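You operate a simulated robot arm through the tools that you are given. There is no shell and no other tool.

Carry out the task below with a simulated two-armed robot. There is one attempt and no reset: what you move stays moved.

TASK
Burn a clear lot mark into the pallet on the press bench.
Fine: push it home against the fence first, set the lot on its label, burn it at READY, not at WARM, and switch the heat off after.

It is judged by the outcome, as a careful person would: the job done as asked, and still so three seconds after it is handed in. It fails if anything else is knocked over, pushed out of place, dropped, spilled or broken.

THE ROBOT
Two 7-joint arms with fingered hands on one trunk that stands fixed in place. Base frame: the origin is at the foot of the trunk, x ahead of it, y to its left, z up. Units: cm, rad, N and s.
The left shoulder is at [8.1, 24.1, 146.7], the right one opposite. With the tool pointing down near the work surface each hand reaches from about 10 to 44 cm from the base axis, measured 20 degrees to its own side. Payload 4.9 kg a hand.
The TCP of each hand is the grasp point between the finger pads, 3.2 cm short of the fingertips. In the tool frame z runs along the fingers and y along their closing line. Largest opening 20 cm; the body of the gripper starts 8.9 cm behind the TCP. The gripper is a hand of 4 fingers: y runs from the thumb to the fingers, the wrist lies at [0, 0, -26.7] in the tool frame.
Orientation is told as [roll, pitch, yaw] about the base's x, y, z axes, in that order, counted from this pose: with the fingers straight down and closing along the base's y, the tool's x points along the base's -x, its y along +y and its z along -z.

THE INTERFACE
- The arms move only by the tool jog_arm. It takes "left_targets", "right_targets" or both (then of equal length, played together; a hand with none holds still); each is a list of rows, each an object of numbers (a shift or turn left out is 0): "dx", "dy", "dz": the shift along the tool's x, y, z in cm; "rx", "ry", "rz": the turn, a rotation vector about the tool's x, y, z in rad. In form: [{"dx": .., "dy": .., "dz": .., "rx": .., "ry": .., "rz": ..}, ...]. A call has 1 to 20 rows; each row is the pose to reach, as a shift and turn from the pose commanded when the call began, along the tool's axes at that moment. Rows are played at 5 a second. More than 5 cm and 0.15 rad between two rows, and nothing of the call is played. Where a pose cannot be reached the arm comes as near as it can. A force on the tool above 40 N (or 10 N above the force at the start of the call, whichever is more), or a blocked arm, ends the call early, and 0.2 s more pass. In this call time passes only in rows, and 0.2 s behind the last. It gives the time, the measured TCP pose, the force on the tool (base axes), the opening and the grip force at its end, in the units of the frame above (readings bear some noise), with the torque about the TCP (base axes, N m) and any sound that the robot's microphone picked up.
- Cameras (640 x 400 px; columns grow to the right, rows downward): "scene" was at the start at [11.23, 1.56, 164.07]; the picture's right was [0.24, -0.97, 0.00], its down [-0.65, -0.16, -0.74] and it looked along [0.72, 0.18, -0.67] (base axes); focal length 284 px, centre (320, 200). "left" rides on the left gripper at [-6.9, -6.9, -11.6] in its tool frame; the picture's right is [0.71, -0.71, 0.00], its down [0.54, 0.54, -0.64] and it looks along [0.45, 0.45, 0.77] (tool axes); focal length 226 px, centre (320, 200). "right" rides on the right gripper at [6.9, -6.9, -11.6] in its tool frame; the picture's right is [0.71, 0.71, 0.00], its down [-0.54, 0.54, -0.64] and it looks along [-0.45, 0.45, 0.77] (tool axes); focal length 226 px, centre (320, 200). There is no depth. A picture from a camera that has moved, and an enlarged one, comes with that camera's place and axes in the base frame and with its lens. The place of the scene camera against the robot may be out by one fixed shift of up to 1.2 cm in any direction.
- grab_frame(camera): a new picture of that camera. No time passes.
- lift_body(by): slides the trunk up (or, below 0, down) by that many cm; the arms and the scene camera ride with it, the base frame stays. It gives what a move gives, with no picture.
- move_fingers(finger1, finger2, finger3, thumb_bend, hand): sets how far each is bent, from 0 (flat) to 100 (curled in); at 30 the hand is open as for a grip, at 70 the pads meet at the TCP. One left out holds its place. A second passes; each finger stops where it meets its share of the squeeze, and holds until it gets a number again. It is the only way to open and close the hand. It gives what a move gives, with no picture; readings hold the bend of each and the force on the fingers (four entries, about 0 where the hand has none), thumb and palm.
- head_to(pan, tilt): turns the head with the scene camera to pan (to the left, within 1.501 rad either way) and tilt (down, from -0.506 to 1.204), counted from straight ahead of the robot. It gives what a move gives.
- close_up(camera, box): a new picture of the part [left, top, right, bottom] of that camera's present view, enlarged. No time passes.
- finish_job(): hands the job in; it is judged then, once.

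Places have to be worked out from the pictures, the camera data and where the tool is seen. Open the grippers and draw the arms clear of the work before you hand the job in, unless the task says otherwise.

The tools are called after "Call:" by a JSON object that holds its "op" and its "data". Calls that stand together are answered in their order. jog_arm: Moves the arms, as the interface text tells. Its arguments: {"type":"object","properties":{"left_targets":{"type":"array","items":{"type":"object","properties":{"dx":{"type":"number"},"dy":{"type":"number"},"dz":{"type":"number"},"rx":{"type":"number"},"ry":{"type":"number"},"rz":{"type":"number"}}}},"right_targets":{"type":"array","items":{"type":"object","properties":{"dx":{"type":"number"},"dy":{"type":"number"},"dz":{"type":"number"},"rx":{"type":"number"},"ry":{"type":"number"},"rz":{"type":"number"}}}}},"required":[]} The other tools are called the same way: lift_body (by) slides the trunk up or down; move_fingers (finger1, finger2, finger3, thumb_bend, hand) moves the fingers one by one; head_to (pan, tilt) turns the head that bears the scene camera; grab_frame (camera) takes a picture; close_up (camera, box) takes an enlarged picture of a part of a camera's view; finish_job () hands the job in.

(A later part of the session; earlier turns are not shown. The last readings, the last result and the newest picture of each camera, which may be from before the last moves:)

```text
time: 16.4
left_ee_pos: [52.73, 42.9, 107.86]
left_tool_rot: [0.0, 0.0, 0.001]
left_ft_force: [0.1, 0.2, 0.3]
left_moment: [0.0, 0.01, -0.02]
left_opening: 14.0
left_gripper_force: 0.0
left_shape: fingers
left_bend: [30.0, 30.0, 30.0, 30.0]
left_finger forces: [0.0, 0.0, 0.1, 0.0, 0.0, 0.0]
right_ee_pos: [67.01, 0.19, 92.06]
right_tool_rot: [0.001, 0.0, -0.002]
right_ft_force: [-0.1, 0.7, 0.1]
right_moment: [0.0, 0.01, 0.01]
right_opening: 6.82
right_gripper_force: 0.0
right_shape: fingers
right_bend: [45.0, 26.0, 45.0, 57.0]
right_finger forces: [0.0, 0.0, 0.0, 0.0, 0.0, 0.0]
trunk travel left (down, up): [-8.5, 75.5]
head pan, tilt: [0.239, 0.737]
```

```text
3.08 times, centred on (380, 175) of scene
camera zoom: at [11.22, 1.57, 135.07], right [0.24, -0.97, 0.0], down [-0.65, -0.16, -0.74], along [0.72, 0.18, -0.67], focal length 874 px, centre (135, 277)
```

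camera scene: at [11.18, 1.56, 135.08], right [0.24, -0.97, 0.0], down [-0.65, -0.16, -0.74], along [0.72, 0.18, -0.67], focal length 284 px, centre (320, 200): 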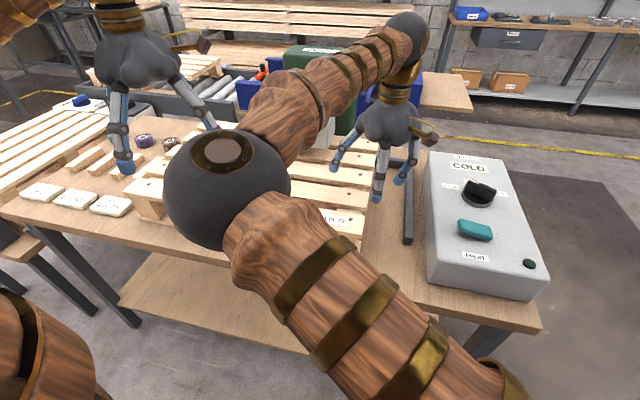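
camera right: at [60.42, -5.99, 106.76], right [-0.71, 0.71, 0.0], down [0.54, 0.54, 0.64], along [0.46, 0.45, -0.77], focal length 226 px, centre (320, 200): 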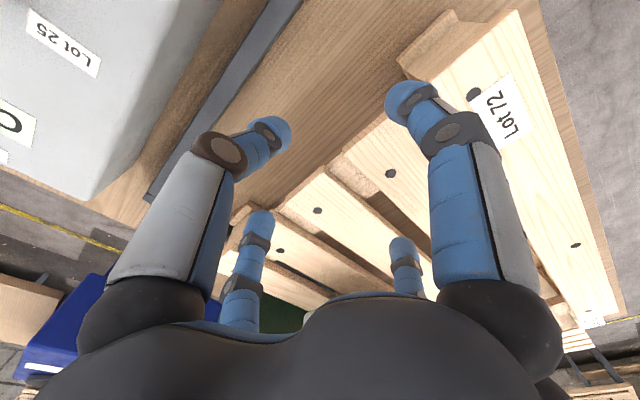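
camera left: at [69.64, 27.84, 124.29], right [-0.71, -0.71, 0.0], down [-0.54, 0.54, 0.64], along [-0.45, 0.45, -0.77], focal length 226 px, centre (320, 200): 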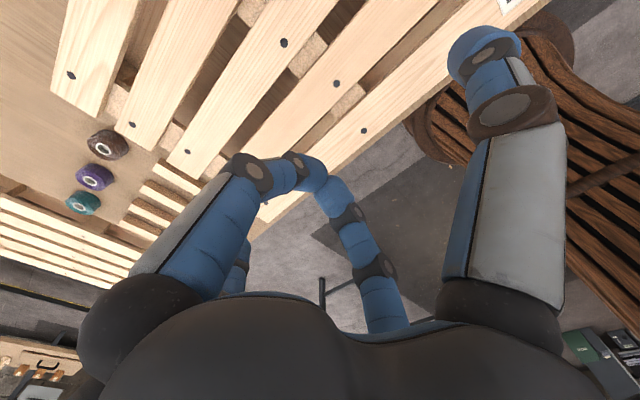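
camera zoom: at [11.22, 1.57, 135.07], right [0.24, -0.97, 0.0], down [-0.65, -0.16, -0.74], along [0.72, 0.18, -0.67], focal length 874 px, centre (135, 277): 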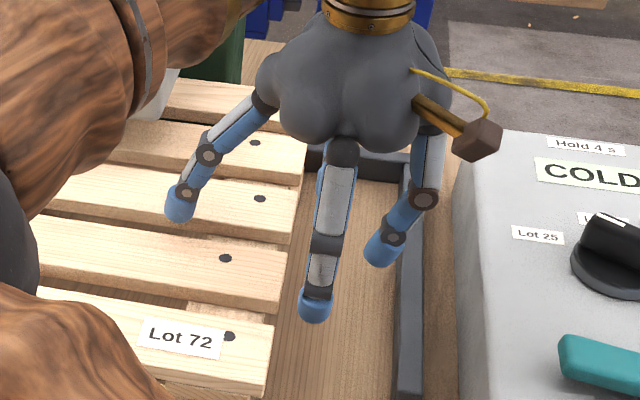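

Image-based estimates put the fingertip at x≈66.6 against a gap centre of about 66.5, so it is aligned. I'll lower slowly so finger2 enters the gap, watching the force.

Call:
{"op": "jog_arm", "data": {"right_targets": [{"dx": 0.1, "dz": 0.7}, {"dx": 0.1, "dz": 1.4}, {"dx": 0.1, "dz": 2.1}, {"dx": 0.1, "dz": 2.8}]}}

Call:
{"op": "close_up", "data": {"camera": "right", "box": [200, 80, 520, 300]}}

Call:
{"op": "close_up", "data": {"camera": "scene", "box": [310, 110, 450, 240]}}

```text
time: 17.4
left_ee_pos: [52.76, 42.86, 107.86]
left_tool_rot: [0.0, 0.0, 0.0]
left_ft_force: [-0.7, -0.1, 0.0]
left_moment: [-0.01, 0.03, -0.02]
left_opening: 13.98
left_gripper_force: 0.0
left_shape: fingers
left_bend: [30.0, 30.0, 30.0, 30.0]
left_finger forces: [0.0, 0.0, 0.0, 0.0, 0.1, 0.0]
right_ee_pos: [66.94, 0.14, 89.36]
right_tool_rot: [0.0, 0.0, -0.003]
right_ft_force: [0.6, -0.8, 0.3]
right_moment: [0.1, -0.02, -0.04]
right_opening: 6.81
right_gripper_force: 0.2
right_shape: fingers
right_bend: [45.0, 26.0, 45.0, 57.0]
right_finger forces: [0.1, 0.7, 0.0, 0.0, 0.1, 0.1]
trunk travel left (down, up): [-8.5, 75.5]
head pan, tilt: [0.239, 0.737]
```

```text
1.82 times, centred on (360, 190) of right
camera zoom: at [60.11, -6.85, 100.96], right [-0.71, 0.71, 0.0], down [0.54, 0.54, 0.64], along [0.46, 0.45, -0.77], focal length 411 px, centre (247, 218)
```

zoom: 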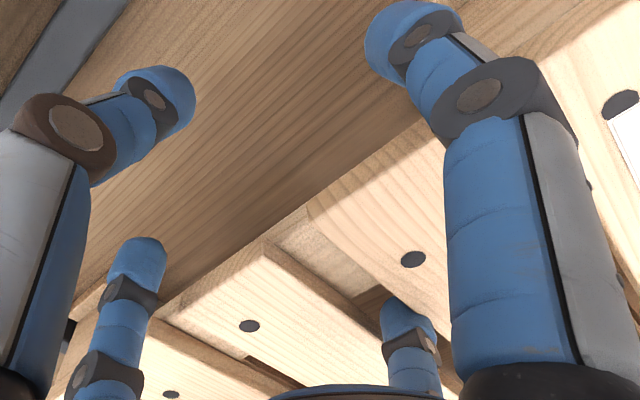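

```text
3.08 times, centred on (380, 175) of scene
camera zoom: at [11.22, 1.58, 135.07], right [0.24, -0.97, 0.0], down [-0.65, -0.16, -0.74], along [0.72, 0.18, -0.67], focal length 874 px, centre (135, 277)
```

zoom: 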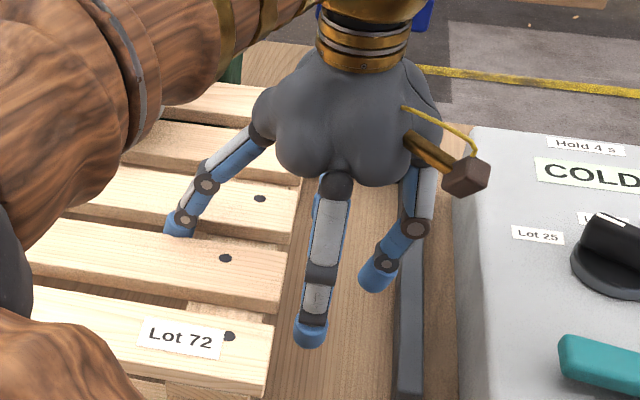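

Finger2's tip is at the mouth of the gap with almost no force (0.7 N). I'll continue down about 3.3 cm slowly.

Call:
{"op": "jog_arm", "data": {"right_targets": [{"dz": 0.5}, {"dz": 1.0}, {"dz": 1.5}, {"dz": 2.0}, {"dz": 2.5}, {"dz": 3.0}, {"dz": 3.3}]}}

Call:
{"op": "close_up", "data": {"camera": "right", "box": [200, 80, 520, 300]}}

Call:
{"op": "close_up", "data": {"camera": "scene", "box": [310, 110, 450, 240]}}

```text
time: 19.0
left_ee_pos: [52.72, 42.79, 107.86]
left_tool_rot: [-0.001, -0.001, -0.001]
left_ft_force: [0.1, -0.5, -0.1]
left_moment: [-0.01, -0.02, -0.01]
left_opening: 14.0
left_gripper_force: 0.1
left_shape: fingers
left_bend: [30.0, 30.0, 30.0, 30.0]
left_finger forces: [0.0, 0.1, 0.0, 0.0, 0.1, 0.0]
right_ee_pos: [67.01, 0.08, 85.94]
right_tool_rot: [0.0, 0.0, -0.001]
right_ft_force: [1.5, 0.2, 0.8]
right_moment: [0.15, 0.07, -0.2]
right_opening: 6.81
right_gripper_force: 0.7
right_shape: fingers
right_bend: [45.0, 26.0, 45.0, 57.0]
right_finger forces: [0.0, 1.9, 0.0, 0.0, 0.0, 0.1]
trunk travel left (down, up): [-8.5, 75.5]
head pan, tilt: [0.239, 0.737]
```

```text
1.82 times, centred on (360, 190) of right
camera zoom: at [60.15, -6.86, 97.66], right [-0.71, 0.71, 0.0], down [0.54, 0.54, 0.64], along [0.46, 0.45, -0.77], focal length 411 px, centre (247, 218)
```

zoom: 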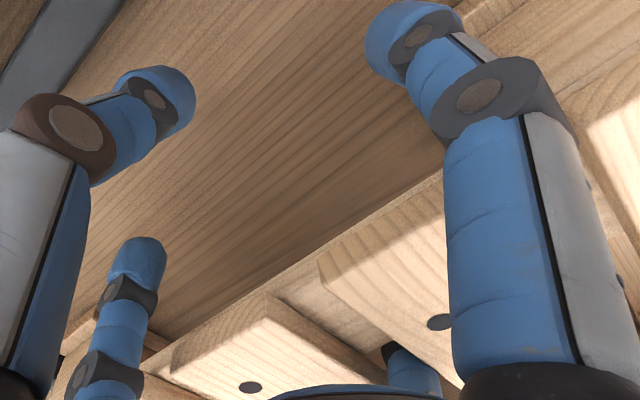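

```text
3.08 times, centred on (380, 175) of scene
camera zoom: at [11.21, 1.57, 135.07], right [0.24, -0.97, 0.0], down [-0.65, -0.16, -0.74], along [0.72, 0.18, -0.67], focal length 874 px, centre (135, 277)
```

zoom: 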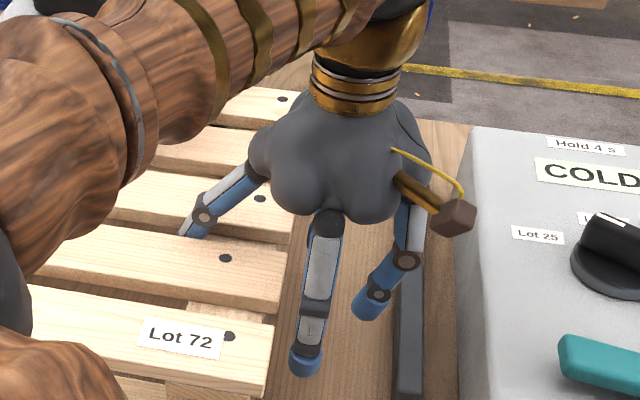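

Finger2 is in the gap behind the stringer with only light contact. I'll pull gently toward –y for 4 cm and read the forces.

Call:
{"op": "jog_arm", "data": {"right_targets": [{"dx": -0.15, "dy": -0.4}, {"dx": -0.15, "dy": -0.8}, {"dx": -0.15, "dy": -1.2}, {"dx": -0.15, "dy": -1.6}, {"dx": -0.15, "dy": -2.0}, {"dx": -0.15, "dy": -2.5}, {"dx": -0.15, "dy": -3.0}, {"dx": -0.15, "dy": -3.5}, {"dx": -0.15, "dy": -4.0}]}}

Call:
{"op": "grab_frame", "data": {"camera": "right"}}

Call:
{"op": "grab_frame", "data": {"camera": "scene"}}

```text
time: 21.0
left_ee_pos: [52.69, 42.85, 107.76]
left_tool_rot: [-0.001, -0.002, -0.001]
left_ft_force: [0.0, -0.5, 0.5]
left_moment: [-0.01, 0.04, 0.01]
left_opening: 13.99
left_gripper_force: 0.1
left_shape: fingers
left_bend: [30.0, 30.0, 30.0, 30.0]
left_finger forces: [0.0, 0.1, 0.0, 0.1, 0.0, 0.0]
right_ee_pos: [67.18, -3.86, 85.93]
right_tool_rot: [0.0, 0.0, -0.002]
right_ft_force: [-0.2, -0.3, -0.5]
right_moment: [-0.01, 0.0, 0.0]
right_opening: 6.82
right_gripper_force: 0.0
right_shape: fingers
right_bend: [45.0, 26.0, 45.0, 57.0]
right_finger forces: [0.0, 0.1, 0.0, 0.0, 0.1, 0.0]
trunk travel left (down, up): [-8.5, 75.5]
head pan, tilt: [0.239, 0.737]
```

```text
taken
camera right: at [60.37, -10.79, 97.63], right [-0.71, 0.71, 0.0], down [0.54, 0.54, 0.64], along [0.46, 0.45, -0.77], focal length 226 px, centre (320, 200)
```

right: 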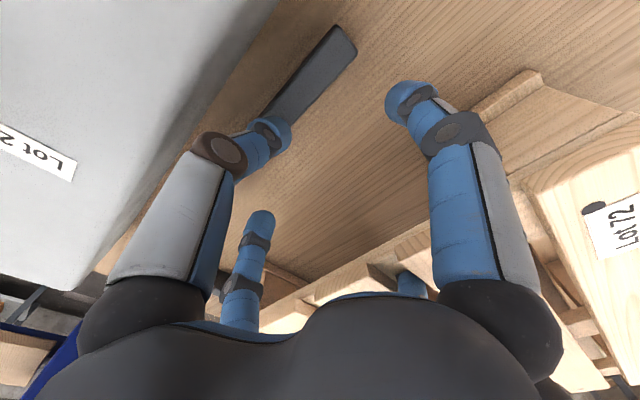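

```text
taken
camera scene: at [11.21, 1.56, 135.07], right [0.24, -0.97, 0.0], down [-0.65, -0.16, -0.74], along [0.72, 0.18, -0.67], focal length 284 px, centre (320, 200)
```

scene: 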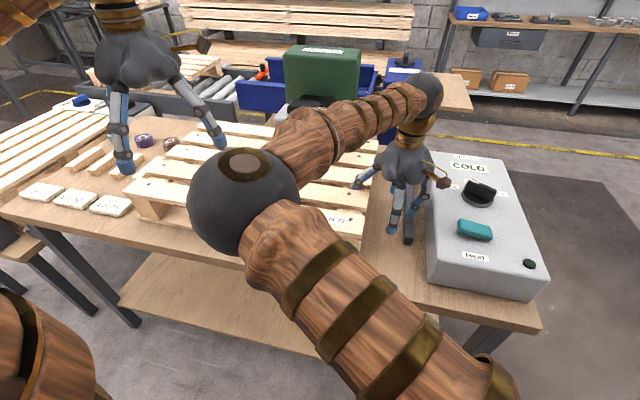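

The hand moved 4 cm with no force, so the finger may have slid over the stringer. I'll look closely.

Call:
{"op": "close_up", "data": {"camera": "right", "box": [340, 200, 460, 310]}}

Call:
{"op": "close_up", "data": {"camera": "scene", "box": [310, 130, 450, 250]}}

```text
3.64 times, centred on (400, 255) of right
camera zoom: at [60.37, -10.79, 97.63], right [-0.71, 0.71, 0.0], down [0.54, 0.54, 0.64], along [0.46, 0.45, -0.77], focal length 822 px, centre (29, 0)
```

zoom: 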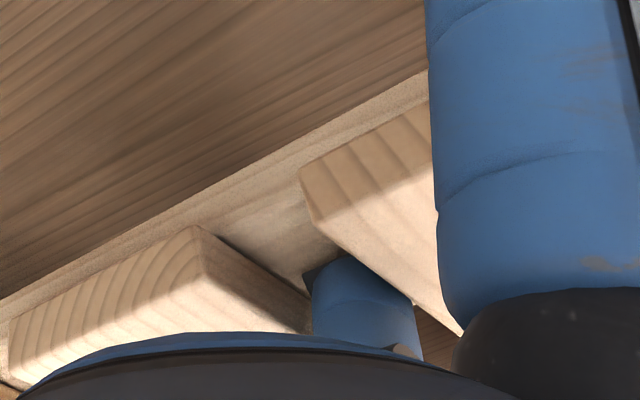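

```text
3.33 times, centred on (380, 190) of scene
camera zoom: at [11.21, 1.56, 135.07], right [0.24, -0.97, 0.0], down [-0.65, -0.16, -0.74], along [0.72, 0.18, -0.67], focal length 947 px, centre (120, 233)
```

zoom: 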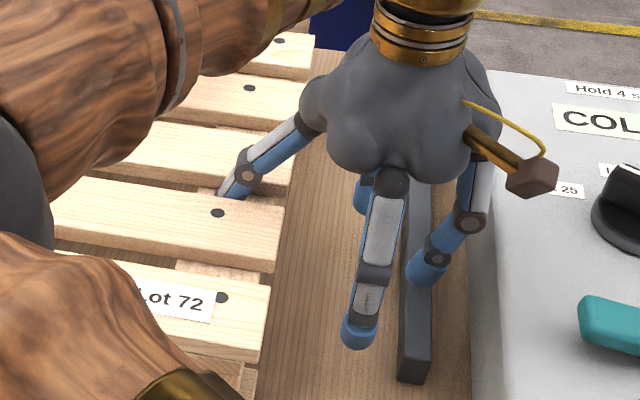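

The pallet seems to have moved only slightly so far, since the finger had slack to take up. I'll continue pulling and compare the pallet's position afterwards.

Call:
{"op": "jog_arm", "data": {"right_targets": [{"dy": -0.4}, {"dy": -0.8}, {"dy": -1.2}, {"dy": -1.6}, {"dy": -2.0}]}}

Call:
{"op": "close_up", "data": {"camera": "scene", "box": [310, 130, 450, 250]}}

Call:
{"op": "close_up", "data": {"camera": "right", "box": [340, 200, 460, 310]}}

```text
time: 22.2
left_ee_pos: [52.73, 42.81, 107.85]
left_tool_rot: [0.0, 0.0, 0.001]
left_ft_force: [-0.4, 0.1, -0.2]
left_moment: [0.03, 0.02, -0.02]
left_opening: 13.98
left_gripper_force: 0.1
left_shape: fingers
left_bend: [30.0, 30.0, 30.0, 30.0]
left_finger forces: [0.0, 0.0, 0.0, 0.0, 0.0, 0.1]
right_ee_pos: [67.16, -5.93, 85.91]
right_tool_rot: [0.0, -0.001, -0.001]
right_ft_force: [-0.1, 0.4, 0.4]
right_moment: [0.0, 0.01, 0.01]
right_opening: 6.85
right_gripper_force: 0.0
right_shape: fingers
right_bend: [45.0, 26.0, 45.0, 57.0]
right_finger forces: [0.1, 0.0, 0.1, 0.0, 0.1, 0.0]
trunk travel left (down, up): [-8.5, 75.5]
head pan, tilt: [0.239, 0.737]
```

```text
3.33 times, centred on (380, 190) of scene
camera zoom: at [11.21, 1.56, 135.07], right [0.24, -0.97, 0.0], down [-0.65, -0.16, -0.74], along [0.72, 0.18, -0.67], focal length 947 px, centre (120, 233)
```

zoom: 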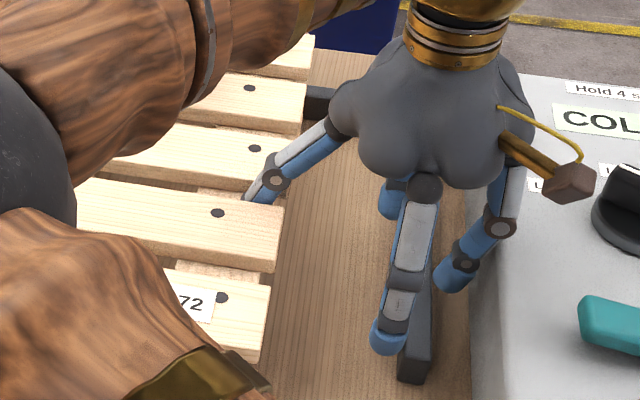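

```text
3.64 times, centred on (400, 255) of right
camera zoom: at [60.3, -12.85, 97.65], right [-0.71, 0.71, 0.0], down [0.54, 0.54, 0.64], along [0.45, 0.45, -0.77], focal length 822 px, centre (29, 0)
```

zoom: 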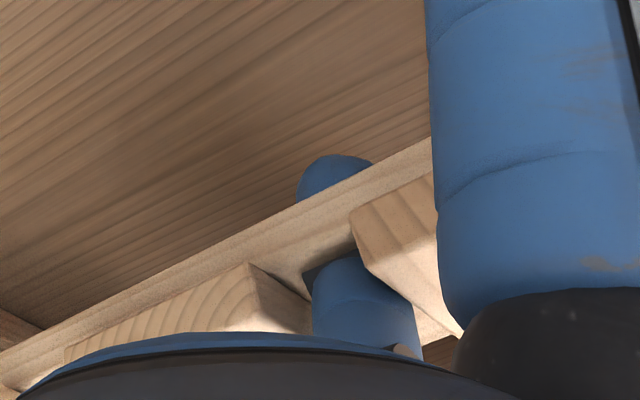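

The picture shows the fingertip passing right through the stringer board, so that board gives no contact. I'll withdraw the right hand upward and instead push the slat ends from the pallet's left side with the left hand closed into a bundle.

Call:
{"op": "jog_arm", "data": {"right_targets": [{"dz": -2}, {"dz": -4}, {"dz": -6}, {"dz": -8}, {"dz": -10}, {"dz": -13}, {"dz": -13, "dy": -4}, {"dz": -13, "dy": -8}, {"dz": -13, "dy": -12}, {"dz": -13, "dy": -16}]}}

Call:
{"op": "move_fingers", "data": {"hand": "left", "finger1": 70, "finger2": 70, "finger3": 70, "thumb_bend": 70}}

Call:
{"op": "jog_arm", "data": {"left_targets": [{"dx": -2, "dy": 3}, {"dx": -4, "dy": 6}, {"dx": -6, "dy": 9}, {"dx": -8, "dy": 12}, {"dx": -10, "dy": 15}, {"dx": -12, "dy": 18}, {"dx": -14, "dy": 21}, {"dx": -16, "dy": 23.5}, {"dx": -18, "dy": 25}]}}

Call:
{"op": "grab_frame", "data": {"camera": "left"}}

Call:
{"op": "grab_frame", "data": {"camera": "scene"}}

```text
time: 24.4
left_ee_pos: [52.77, 42.82, 107.97]
left_tool_rot: [0.001, 0.0, 0.0]
left_ft_force: [-0.3, 0.2, -0.6]
left_moment: [0.03, 0.03, 0.01]
left_opening: 14.0
left_gripper_force: 0.1
left_shape: fingers
left_bend: [30.0, 30.0, 30.0, 30.0]
left_finger forces: [0.0, 0.0, 0.0, 0.1, 0.0, 0.1]
right_ee_pos: [67.06, -22.08, 98.8]
right_tool_rot: [0.0, -0.001, -0.001]
right_ft_force: [0.0, -0.5, 0.3]
right_moment: [0.02, 0.02, 0.0]
right_opening: 6.83
right_gripper_force: 0.0
right_shape: fingers
right_bend: [45.0, 26.0, 45.0, 57.0]
right_finger forces: [0.0, 0.0, 0.1, 0.1, 0.0, 0.1]
trunk travel left (down, up): [-8.5, 75.5]
head pan, tilt: [0.239, 0.737]
```

```text
time: 25.4
left_ee_pos: [52.69, 42.75, 107.84]
left_tool_rot: [-0.002, 0.0, 0.0]
left_ft_force: [0.2, 0.0, -0.4]
left_moment: [0.03, -0.02, 0.03]
left_opening: 0.21
left_gripper_force: 0.1
left_shape: fingers
left_bend: [69.0, 69.0, 69.0, 69.0]
left_finger forces: [0.0, 0.0, 0.1, 0.1, 0.0, 0.0]
right_ee_pos: [67.11, -21.91, 98.84]
right_tool_rot: [-0.001, 0.001, -0.002]
right_ft_force: [-0.2, 0.7, -0.3]
right_moment: [0.0, -0.02, 0.02]
right_opening: 6.83
right_gripper_force: 0.0
right_shape: fingers
right_bend: [45.0, 26.0, 45.0, 57.0]
right_finger forces: [0.0, 0.0, 0.0, 0.0, 0.0, 0.0]
trunk travel left (down, up): [-8.5, 75.5]
head pan, tilt: [0.239, 0.737]
```

```text
time: 27.4
left_ee_pos: [71.05, 67.8, 107.49]
left_tool_rot: [-0.001, 0.001, -0.003]
left_ft_force: [-0.2, -0.2, -0.3]
left_moment: [0.02, 0.05, 0.0]
left_opening: 0.2
left_gripper_force: 0.0
left_shape: fingers
left_bend: [69.0, 69.0, 69.0, 69.0]
left_finger forces: [0.0, 0.0, 0.0, 0.0, 0.0, 0.0]
right_ee_pos: [67.16, -21.99, 98.65]
right_tool_rot: [0.001, 0.002, 0.0]
right_ft_force: [-0.1, 0.2, -1.2]
right_moment: [0.01, 0.02, 0.01]
right_opening: 6.84
right_gripper_force: 0.0
right_shape: fingers
right_bend: [45.0, 26.0, 45.0, 57.0]
right_finger forces: [0.1, 0.0, 0.1, 0.0, 0.0, 0.0]
trunk travel left (down, up): [-8.5, 75.5]
head pan, tilt: [0.239, 0.737]
```

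```text
taken
camera left: at [77.84, 60.95, 119.01], right [-0.71, -0.71, 0.0], down [-0.54, 0.54, 0.64], along [-0.46, 0.45, -0.77], focal length 226 px, centre (320, 200)
```

left: 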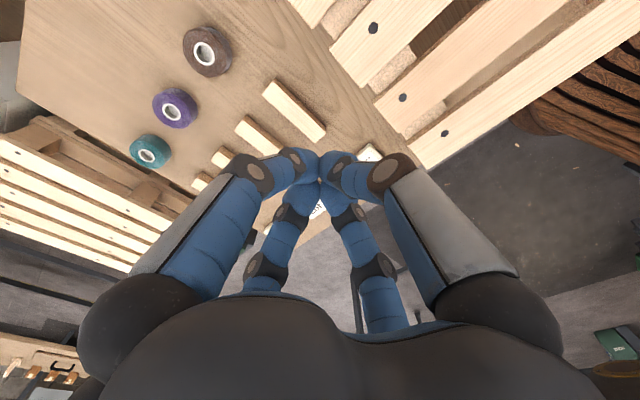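

```text
taken
camera scene: at [11.33, 1.53, 135.05], right [0.24, -0.97, 0.0], down [-0.65, -0.16, -0.74], along [0.72, 0.18, -0.67], focal length 284 px, centre (320, 200)
```

scene: 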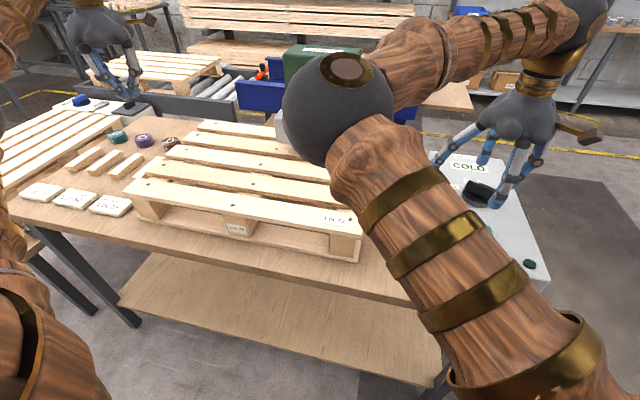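

The left hand reaches beyond the pallet's left end, with slat 3 there at x≈69–75 and end face y≈62.2. The nearest loose stick is about 73 in y and low, so fingertips at z≈83 clear it. I'll lower to push height in free space.

Call:
{"op": "jog_arm", "data": {"left_targets": [{"dz": 3}, {"dz": 6}, {"dz": 9}, {"dz": 12}, {"dz": 15}, {"dz": 17}, {"dz": 19}, {"dz": 20.8}]}}

Call:
{"op": "grab_frame", "data": {"camera": "left"}}

Call:
{"op": "grab_frame", "data": {"camera": "scene"}}

```text
time: 29.2
left_ee_pos: [70.61, 67.88, 87.12]
left_tool_rot: [0.001, -0.001, 0.0]
left_ft_force: [0.3, 0.4, 0.6]
left_moment: [-0.05, -0.02, -0.02]
left_opening: 0.21
left_gripper_force: 0.0
left_shape: fingers
left_bend: [69.0, 69.0, 69.0, 69.0]
left_finger forces: [0.0, 0.0, 0.0, 0.0, 0.0, 0.0]
right_ee_pos: [67.05, -22.06, 98.89]
right_tool_rot: [0.0, 0.0, -0.002]
right_ft_force: [0.8, 0.3, 0.5]
right_moment: [-0.02, 0.03, -0.01]
right_opening: 6.82
right_gripper_force: 0.1
right_shape: fingers
right_bend: [45.0, 26.0, 45.0, 57.0]
right_finger forces: [0.0, 0.0, 0.0, 0.0, 0.0, 0.1]
trunk travel left (down, up): [-8.5, 75.5]
head pan, tilt: [0.239, 0.737]
```

```text
taken
camera left: at [77.6, 60.93, 98.61], right [-0.71, -0.71, 0.0], down [-0.54, 0.54, 0.64], along [-0.45, 0.46, -0.77], focal length 226 px, centre (320, 200)
```

left: 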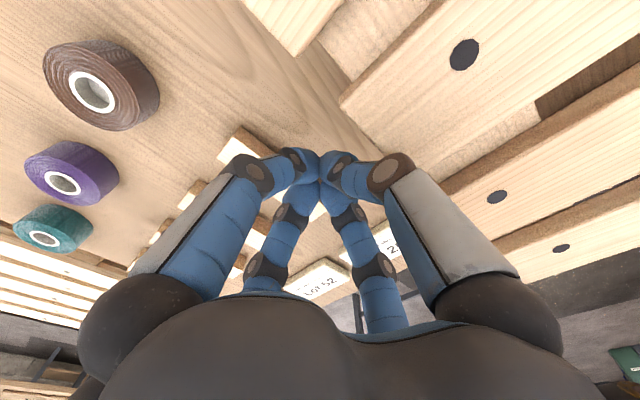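

```text
taken
camera scene: at [11.25, 1.61, 135.07], right [0.24, -0.97, 0.0], down [-0.65, -0.16, -0.74], along [0.72, 0.18, -0.67], focal length 284 px, centre (320, 200)
```

scene: 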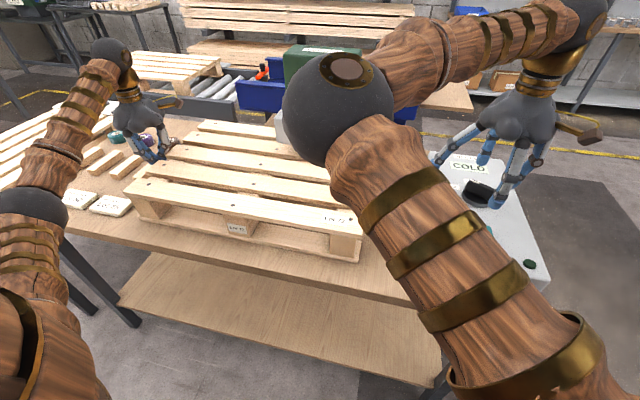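

The hand is at push height left of slat 3's end, clear of the loose items. I'll push toward –y slowly and watch for contact.

Call:
{"op": "jog_arm", "data": {"left_targets": [{"dx": -0.4, "dy": -0.7}, {"dx": -0.8, "dy": -1.4}, {"dx": -0.8, "dy": -2.1}, {"dx": -0.8, "dy": -2.8}, {"dx": -0.8, "dy": -3.4}, {"dx": -0.8, "dy": -3.9}, {"dx": -0.8, "dy": -4.4}, {"dx": -0.8, "dy": -4.9}, {"dx": -0.8, "dy": -5.4}]}}

Call:
{"op": "grab_frame", "data": {"camera": "left"}}

Call:
{"op": "grab_frame", "data": {"camera": "scene"}}

```text
time: 31.2
left_ee_pos: [71.36, 62.44, 87.15]
left_tool_rot: [0.0, -0.001, 0.0]
left_ft_force: [-0.5, 11.4, 18.1]
left_moment: [-0.95, 0.0, -0.02]
left_opening: 0.08
left_gripper_force: 10.2
left_shape: fingers
left_bend: [69.0, 69.0, 69.0, 70.0]
left_finger forces: [0.0, 0.1, 0.0, 0.0, 20.9, 0.0]
right_ee_pos: [67.07, -21.9, 98.87]
right_tool_rot: [-0.001, -0.004, -0.001]
right_ft_force: [-0.1, -0.8, 0.1]
right_moment: [-0.02, 0.0, 0.0]
right_opening: 6.82
right_gripper_force: 0.0
right_shape: fingers
right_bend: [45.0, 26.0, 45.0, 57.0]
right_finger forces: [0.0, 0.0, 0.1, 0.1, 0.0, 0.0]
trunk travel left (down, up): [-8.5, 75.5]
head pan, tilt: [0.239, 0.737]
```

```text
taken
camera left: at [78.26, 55.62, 98.68], right [-0.71, -0.71, 0.0], down [-0.54, 0.54, 0.64], along [-0.45, 0.45, -0.77], focal length 226 px, centre (320, 200)
```

left: 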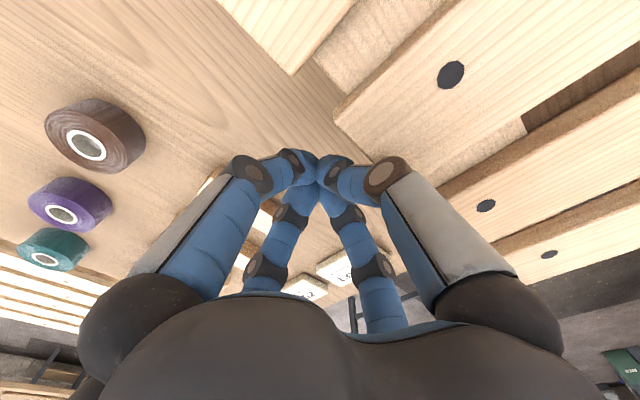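

```text
taken
camera scene: at [11.03, 1.56, 135.09], right [0.24, -0.97, 0.0], down [-0.65, -0.16, -0.74], along [0.72, 0.18, -0.67], focal length 284 px, centre (320, 200)
```

scene: 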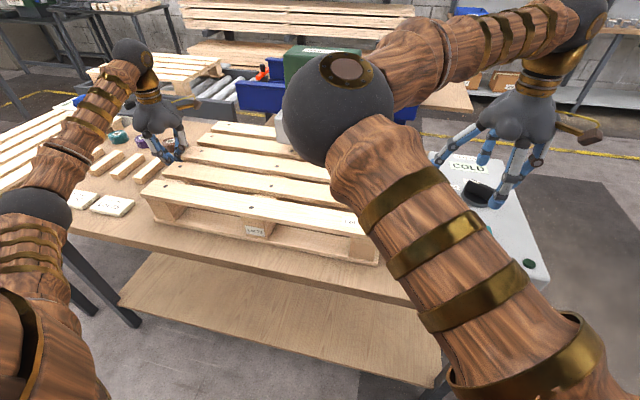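

The pallet is sliding: about 4.4 cm moved with roughly 11 N of push. I'll keep pushing another 4.5 cm, then check the gap to the fence.

Call:
{"op": "jog_arm", "data": {"left_targets": [{"dy": -0.5}, {"dy": -1.0}, {"dy": -1.5}, {"dy": -2.0}, {"dy": -2.5}, {"dy": -3.0}, {"dy": -3.5}, {"dy": -4.0}, {"dy": -4.5}]}}

Call:
{"op": "grab_frame", "data": {"camera": "right"}}

Call:
{"op": "grab_frame", "data": {"camera": "left"}}

```text
time: 33.2
left_ee_pos: [71.38, 58.03, 87.05]
left_tool_rot: [0.002, -0.001, -0.001]
left_ft_force: [-0.4, 5.5, 3.1]
left_moment: [-0.22, -0.02, -0.01]
left_opening: 0.16
left_gripper_force: 3.5
left_shape: fingers
left_bend: [69.0, 69.0, 69.0, 70.0]
left_finger forces: [0.1, 0.0, 0.1, 0.0, 6.6, 0.0]
right_ee_pos: [67.09, -22.0, 98.86]
right_tool_rot: [0.0, 0.0, -0.001]
right_ft_force: [0.5, 0.2, -0.8]
right_moment: [-0.02, 0.0, 0.04]
right_opening: 6.85
right_gripper_force: 0.1
right_shape: fingers
right_bend: [45.0, 26.0, 45.0, 57.0]
right_finger forces: [0.1, 0.0, 0.0, 0.1, 0.1, 0.0]
trunk travel left (down, up): [-8.5, 75.5]
head pan, tilt: [0.239, 0.737]
```

```text
taken
camera right: at [60.16, -28.91, 110.49], right [-0.71, 0.71, 0.0], down [0.54, 0.54, 0.64], along [0.46, 0.45, -0.77], focal length 226 px, centre (320, 200)
```

right: 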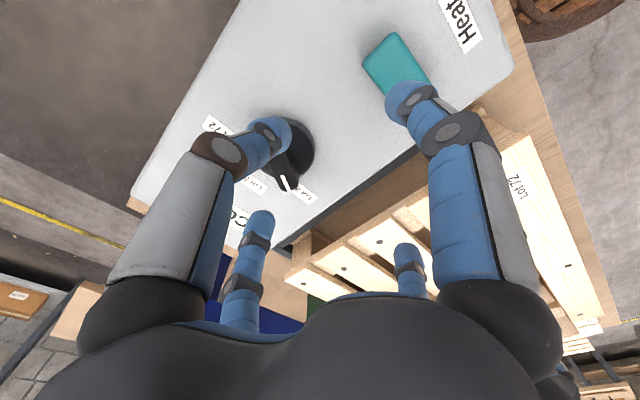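

```text
taken
camera left: at [78.35, 51.13, 98.61], right [-0.71, -0.71, 0.0], down [-0.54, 0.54, 0.64], along [-0.45, 0.45, -0.77], focal length 226 px, centre (320, 200)
```

left: 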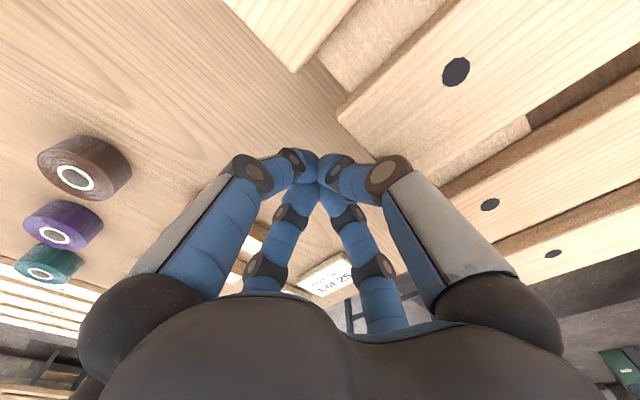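

The left end is now at y≈53.2, so the right edge should be at about -6.8, close to the fence. I'll enlarge the right-hand view to see the remaining gap.

Call:
{"op": "close_up", "data": {"camera": "right", "box": [270, 100, 550, 300]}}

Call:
{"op": "jog_arm", "data": {"left_targets": [{"dy": -0.3}, {"dy": -0.6}, {"dy": -0.9}, {"dy": -1.2}]}}

Call:
{"op": "close_up", "data": {"camera": "right", "box": [270, 100, 550, 300]}}

```text
2.00 times, centred on (410, 200) of right
camera zoom: at [60.16, -28.91, 110.49], right [-0.71, 0.71, 0.0], down [0.54, 0.54, 0.64], along [0.46, 0.45, -0.77], focal length 452 px, centre (140, 200)
```

zoom: 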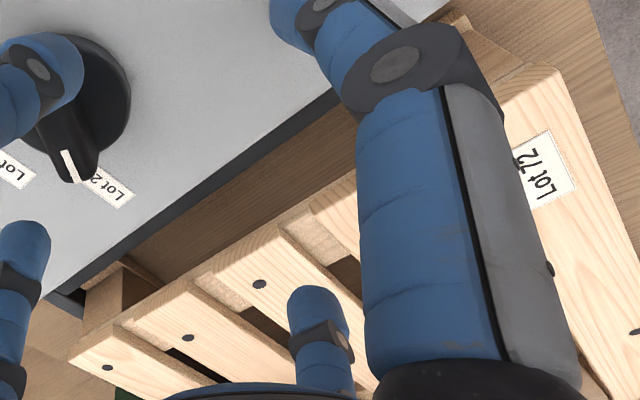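

```text
time: 34.2
left_ee_pos: [71.38, 57.0, 87.07]
left_tool_rot: [-0.001, -0.001, 0.002]
left_ft_force: [3.1, 16.0, 12.9]
left_moment: [-0.82, 0.04, 0.17]
left_opening: 0.08
left_gripper_force: 10.7
left_shape: fingers
left_bend: [69.0, 69.0, 69.0, 70.0]
left_finger forces: [0.0, 0.0, 0.0, 0.0, 21.0, 0.0]
right_ee_pos: [67.0, -21.84, 98.97]
right_tool_rot: [0.001, -0.001, 0.0]
right_ft_force: [0.5, 0.1, -0.3]
right_moment: [-0.01, 0.01, 0.0]
right_opening: 6.83
right_gripper_force: 0.0
right_shape: fingers
right_bend: [45.0, 26.0, 45.0, 57.0]
right_finger forces: [0.0, 0.1, 0.0, 0.0, 0.0, 0.0]
trunk travel left (down, up): [-8.5, 75.5]
head pan, tilt: [0.239, 0.737]
```

```text
2.00 times, centred on (410, 200) of right
camera zoom: at [60.14, -28.81, 110.55], right [-0.71, 0.71, 0.0], down [0.54, 0.54, 0.64], along [0.46, 0.45, -0.77], focal length 452 px, centre (140, 200)
```

zoom: 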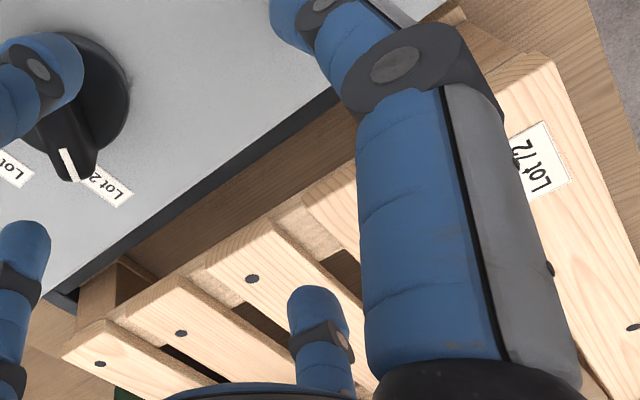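

It is still sliding. I'll push on in small steps until the force rises against the fence.

Call:
{"op": "jog_arm", "data": {"left_targets": [{"dy": -0.25}, {"dy": -0.5}, {"dy": -0.75}, {"dy": -1.0}]}}

Call:
{"op": "close_up", "data": {"camera": "right", "box": [270, 100, 550, 300]}}

Call:
{"op": "grab_frame", "data": {"camera": "left"}}

```text
time: 35.3
left_ee_pos: [71.34, 56.16, 87.26]
left_tool_rot: [0.005, 0.0, 0.005]
left_ft_force: [-2.6, 25.4, 12.4]
left_moment: [-0.74, -0.04, -0.07]
left_opening: 0.16
left_gripper_force: 13.4
left_shape: fingers
left_bend: [68.0, 68.0, 68.0, 72.0]
left_finger forces: [0.0, 0.1, 0.0, 0.1, 27.3, 0.0]
right_ee_pos: [67.01, -22.21, 98.91]
right_tool_rot: [-0.002, 0.0, -0.005]
right_ft_force: [0.1, -0.1, -0.1]
right_moment: [-0.02, 0.02, 0.0]
right_opening: 6.81
right_gripper_force: 0.1
right_shape: fingers
right_bend: [45.0, 26.0, 45.0, 57.0]
right_finger forces: [0.0, 0.1, 0.0, 0.0, 0.0, 0.0]
trunk travel left (down, up): [-8.5, 75.5]
head pan, tilt: [0.239, 0.737]
stopped in row 4 (left hand): the force on the tool passed its limit at 41 N (the readings are from after the stop); the commanded pose is now the measured one
```

```text
2.00 times, centred on (410, 200) of right
camera zoom: at [60.02, -29.1, 110.53], right [-0.7, 0.71, 0.0], down [0.54, 0.54, 0.64], along [0.46, 0.45, -0.77], focal length 452 px, centre (140, 200)
```

zoom: 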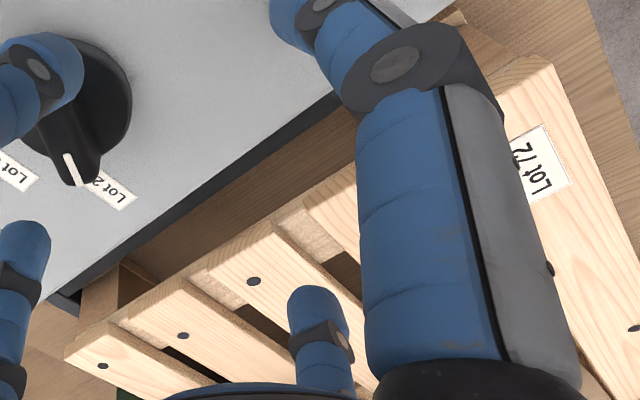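

```text
taken
camera left: at [78.34, 49.32, 98.7], right [-0.7, -0.71, 0.0], down [-0.55, 0.54, 0.65], along [-0.46, 0.46, -0.76], focal length 226 px, centre (320, 200)
```

left: 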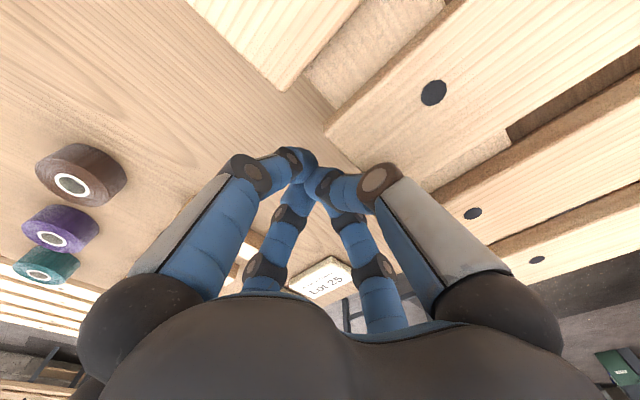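

The force climbed to 41 N with the pallet stopped, so it is home against the side fence. I'll back the left hand off and up, and move the right arm outward so its elbow clears the way for the push from the front.

Call:
{"op": "jog_arm", "data": {"left_targets": [{"dy": 1}, {"dy": 2.5}, {"dy": 2.5, "dz": -3}, {"dy": 2.5, "dz": -6}, {"dy": 2.5, "dz": -10}, {"dy": 2.5, "dz": -14}, {"dy": 2.5, "dz": -18}, {"dy": 2.5, "dz": -21}], "right_targets": [{"dz": -2}, {"dz": -4}, {"dz": -6, "dy": -2}, {"dz": -6, "dy": -5}, {"dz": -6, "dy": -8}, {"dz": -6, "dy": -11}, {"dz": -6, "dy": -14}, {"dz": -6, "dy": -16}]}}

Call:
{"op": "grab_frame", "data": {"camera": "scene"}}

Call:
{"op": "grab_frame", "data": {"camera": "right"}}

```text
time: 37.1
left_ee_pos: [71.41, 58.22, 108.12]
left_tool_rot: [0.002, 0.002, 0.001]
left_ft_force: [-0.4, -1.5, 1.6]
left_moment: [0.03, 0.0, -0.01]
left_opening: 0.13
left_gripper_force: 0.2
left_shape: fingers
left_bend: [68.0, 69.0, 68.0, 73.0]
left_finger forces: [0.0, 0.0, 0.1, 0.0, 0.0, 0.0]
right_ee_pos: [66.78, -38.23, 104.76]
right_tool_rot: [0.003, 0.001, -0.003]
right_ft_force: [0.4, -1.3, -0.5]
right_moment: [0.01, -0.01, 0.02]
right_opening: 6.84
right_gripper_force: 0.1
right_shape: fingers
right_bend: [45.0, 26.0, 45.0, 57.0]
right_finger forces: [0.0, 0.1, 0.1, 0.1, 0.0, 0.1]
trunk travel left (down, up): [-8.5, 75.5]
head pan, tilt: [0.239, 0.737]
```

```text
taken
camera scene: at [11.14, 1.41, 135.07], right [0.24, -0.97, 0.0], down [-0.65, -0.16, -0.74], along [0.72, 0.18, -0.67], focal length 284 px, centre (320, 200)
```

scene: 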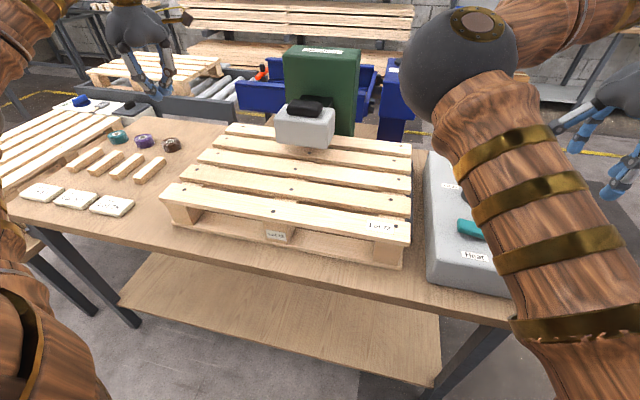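

```text
taken
camera right: at [59.95, -45.19, 116.41], right [-0.71, 0.71, 0.0], down [0.54, 0.54, 0.64], along [0.46, 0.45, -0.77], focal length 226 px, centre (320, 200)
```

right: 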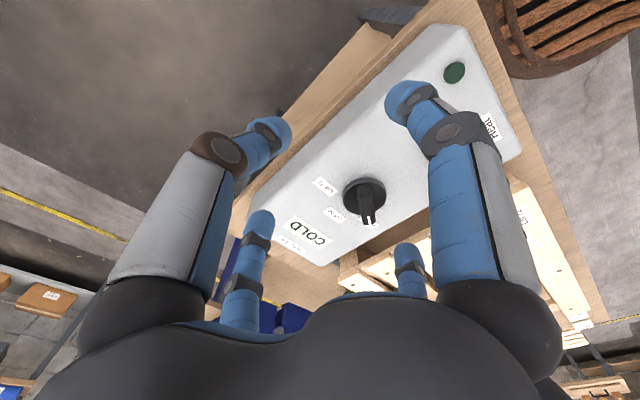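

The pallet is now beside the fence. I'll look closely at its right and back edges to judge the fit and the squareness.

Call:
{"op": "close_up", "data": {"camera": "scene", "box": [340, 120, 460, 280]}}

Call:
{"op": "close_up", "data": {"camera": "scene", "box": [150, 80, 440, 280]}}

Call:
{"op": "close_up", "data": {"camera": "scene", "box": [250, 80, 370, 180]}}

```text
2.50 times, centred on (400, 200) of scene
camera zoom: at [11.14, 1.41, 135.07], right [0.24, -0.97, 0.0], down [-0.65, -0.16, -0.74], along [0.72, 0.18, -0.67], focal length 710 px, centre (120, 200)
```

zoom: 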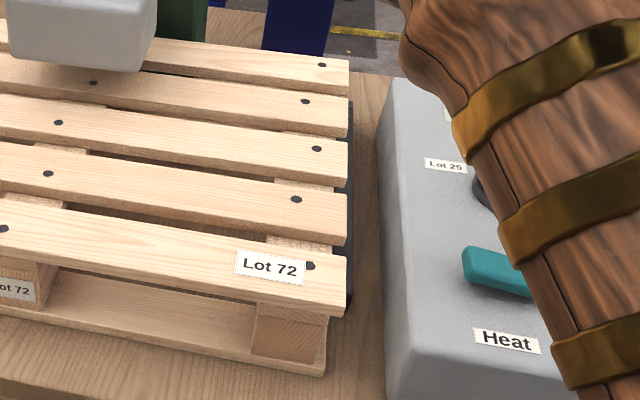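

```text
2.00 times, centred on (295, 180) of scene
camera zoom: at [11.14, 1.41, 135.07], right [0.24, -0.97, 0.0], down [-0.65, -0.16, -0.74], along [0.72, 0.18, -0.67], focal length 568 px, centre (370, 240)
```

zoom: 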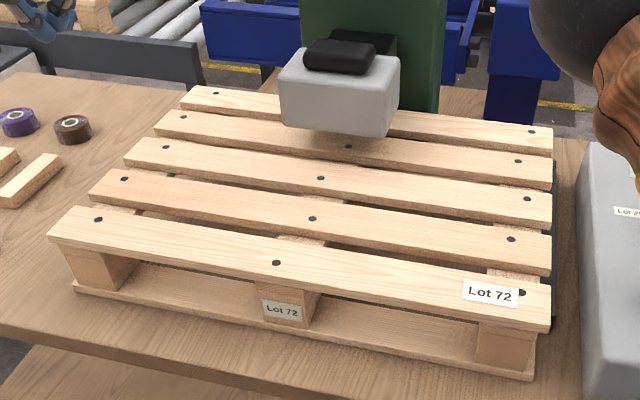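

```text
4.00 times, centred on (310, 130) of scene
camera zoom: at [11.14, 1.41, 135.07], right [0.24, -0.97, 0.0], down [-0.65, -0.16, -0.74], along [0.72, 0.18, -0.67], focal length 1136 px, centre (360, 480)
```

zoom: 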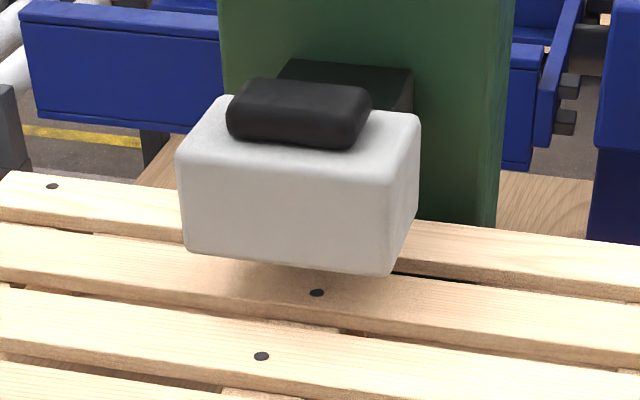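

The pallet's right edge lies parallel along the fence. Next I'll move the left hand over to the front of the pallet near its centre line (y≈22), to push it back (+x) against the rear fence.

Call:
{"op": "jog_arm", "data": {"left_targets": [{"dx": 2, "dy": -3.5}, {"dx": 4, "dy": -7}, {"dx": 7, "dy": -10.5}, {"dx": 10, "dy": -14}, {"dx": 13, "dy": -17.5}, {"dx": 16, "dy": -21}, {"dx": 19, "dy": -24.5}, {"dx": 22, "dy": -28}, {"dx": 24.5, "dy": -31}, {"dx": 27, "dy": -34}, {"dx": 27.5, "dy": -36}]}}

Call:
{"op": "grab_frame", "data": {"camera": "scene"}}

Call:
{"op": "grab_frame", "data": {"camera": "left"}}

```text
time: 39.5
left_ee_pos: [44.24, 22.34, 108.11]
left_tool_rot: [0.002, 0.001, 0.001]
left_ft_force: [-0.4, 0.5, 0.7]
left_moment: [0.01, 0.01, -0.01]
left_opening: 0.13
left_gripper_force: 0.2
left_shape: fingers
left_bend: [68.0, 69.0, 68.0, 73.0]
left_finger forces: [0.1, 0.0, 0.0, 0.1, 0.0, 0.0]
right_ee_pos: [66.87, -38.15, 104.67]
right_tool_rot: [0.0, 0.0, -0.004]
right_ft_force: [0.6, -0.2, -0.5]
right_moment: [0.02, 0.03, 0.0]
right_opening: 6.82
right_gripper_force: 0.1
right_shape: fingers
right_bend: [45.0, 26.0, 45.0, 57.0]
right_finger forces: [0.1, 0.0, 0.1, 0.0, 0.0, 0.1]
trunk travel left (down, up): [-8.5, 75.5]
head pan, tilt: [0.239, 0.737]
```

```text
taken
camera scene: at [11.26, 1.48, 135.06], right [0.24, -0.97, 0.0], down [-0.65, -0.16, -0.74], along [0.72, 0.18, -0.67], focal length 284 px, centre (320, 200)
```

scene: 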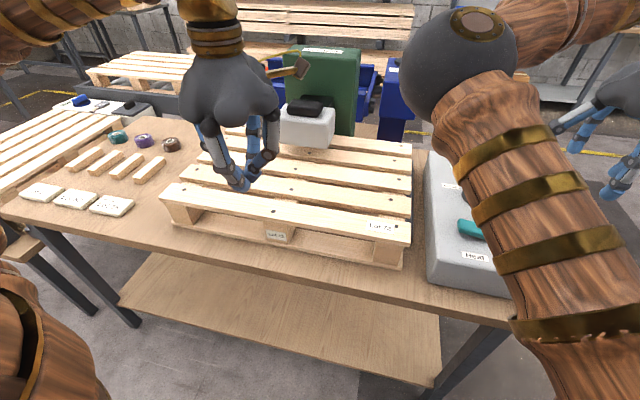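

```text
taken
camera left: at [51.11, 15.4, 119.53], right [-0.71, -0.71, 0.0], down [-0.54, 0.54, 0.65], along [-0.46, 0.46, -0.76], focal length 226 px, centre (320, 200)
```

left: 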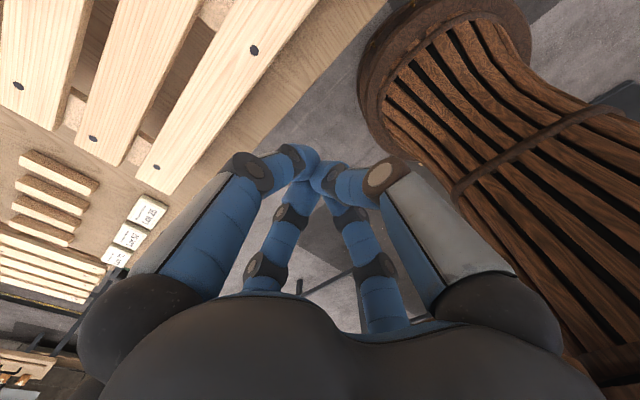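

The slat's front edge is at x≈51.7 all along, and the hand is clear in front of it. I'll lower to push height.

Call:
{"op": "jog_arm", "data": {"left_targets": [{"dz": 3}, {"dz": 6}, {"dz": 9}, {"dz": 12}, {"dz": 15}, {"dz": 17}, {"dz": 19}, {"dz": 21}]}}

Call:
{"op": "grab_frame", "data": {"camera": "scene"}}

Call:
{"op": "grab_frame", "data": {"camera": "left"}}

```text
time: 41.3
left_ee_pos: [44.13, 22.33, 86.99]
left_tool_rot: [0.0, 0.0, 0.002]
left_ft_force: [0.1, -1.1, -0.3]
left_moment: [0.02, 0.01, 0.02]
left_opening: 0.11
left_gripper_force: 0.0
left_shape: fingers
left_bend: [68.0, 69.0, 68.0, 73.0]
left_finger forces: [0.0, 0.1, 0.0, 0.0, 0.1, 0.1]
right_ee_pos: [66.87, -38.01, 104.84]
right_tool_rot: [0.001, -0.001, -0.004]
right_ft_force: [-0.2, 0.9, 1.1]
right_moment: [-0.01, 0.01, 0.0]
right_opening: 6.8
right_gripper_force: 0.2
right_shape: fingers
right_bend: [45.0, 26.0, 45.0, 57.0]
right_finger forces: [0.1, 0.0, 0.0, 0.0, 0.0, 0.0]
trunk travel left (down, up): [-8.5, 75.5]
head pan, tilt: [0.239, 0.737]
```

```text
taken
camera scene: at [11.25, 1.59, 135.07], right [0.24, -0.97, 0.0], down [-0.65, -0.16, -0.74], along [0.72, 0.18, -0.67], focal length 284 px, centre (320, 200)
```

scene: 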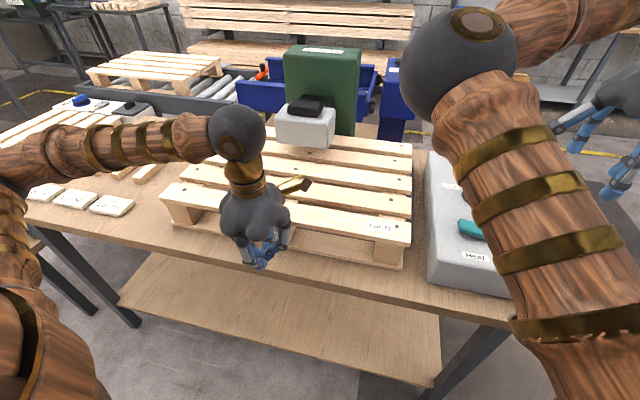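

```text
taken
camera left: at [51.03, 15.44, 98.46], right [-0.71, -0.71, 0.0], down [-0.54, 0.54, 0.64], along [-0.46, 0.46, -0.76], focal length 226 px, centre (320, 200)
```

left: 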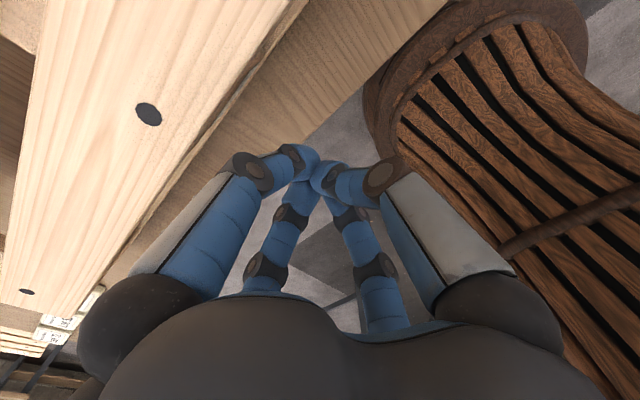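

Hand at push height in front of the pallet. I'll advance toward +x slowly and watch the force for contact and then the rear fence.

Call:
{"op": "jog_arm", "data": {"left_targets": [{"dx": -0.6}, {"dx": -1.2}, {"dx": -1.8}, {"dx": -2.3}, {"dx": -2.7}, {"dx": -3.1}, {"dx": -3.5}]}}

Call:
{"op": "grab_frame", "data": {"camera": "left"}}

```text
time: 42.9
left_ee_pos: [47.34, 22.35, 87.05]
left_tool_rot: [0.001, -0.001, -0.001]
left_ft_force: [-11.5, -1.5, 2.5]
left_moment: [0.0, -0.31, -0.06]
left_opening: 0.0
left_gripper_force: 6.1
left_shape: fingers
left_bend: [70.0, 69.0, 68.0, 73.0]
left_finger forces: [11.4, 0.1, 0.0, 0.0, 0.1, 0.0]
right_ee_pos: [66.65, -38.05, 104.83]
right_tool_rot: [0.001, -0.002, -0.002]
right_ft_force: [-0.9, 0.4, -0.5]
right_moment: [0.0, -0.05, -0.01]
right_opening: 6.82
right_gripper_force: 0.1
right_shape: fingers
right_bend: [45.0, 26.0, 45.0, 57.0]
right_finger forces: [0.1, 0.0, 0.0, 0.0, 0.0, 0.0]
trunk travel left (down, up): [-8.5, 75.5]
head pan, tilt: [0.239, 0.737]
```

```text
taken
camera left: at [54.28, 15.45, 98.6], right [-0.71, -0.71, 0.0], down [-0.54, 0.54, 0.64], along [-0.45, 0.46, -0.77], focal length 226 px, centre (320, 200)
```

left: 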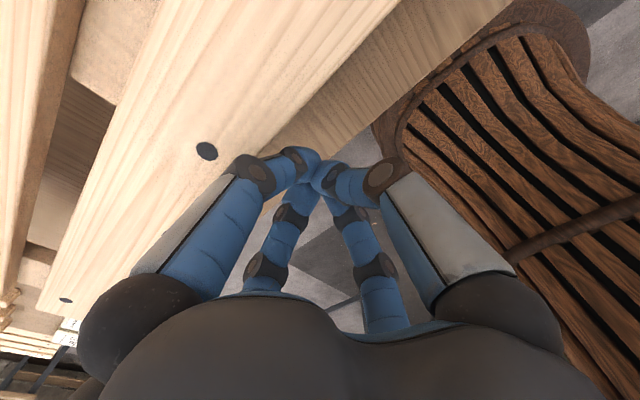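

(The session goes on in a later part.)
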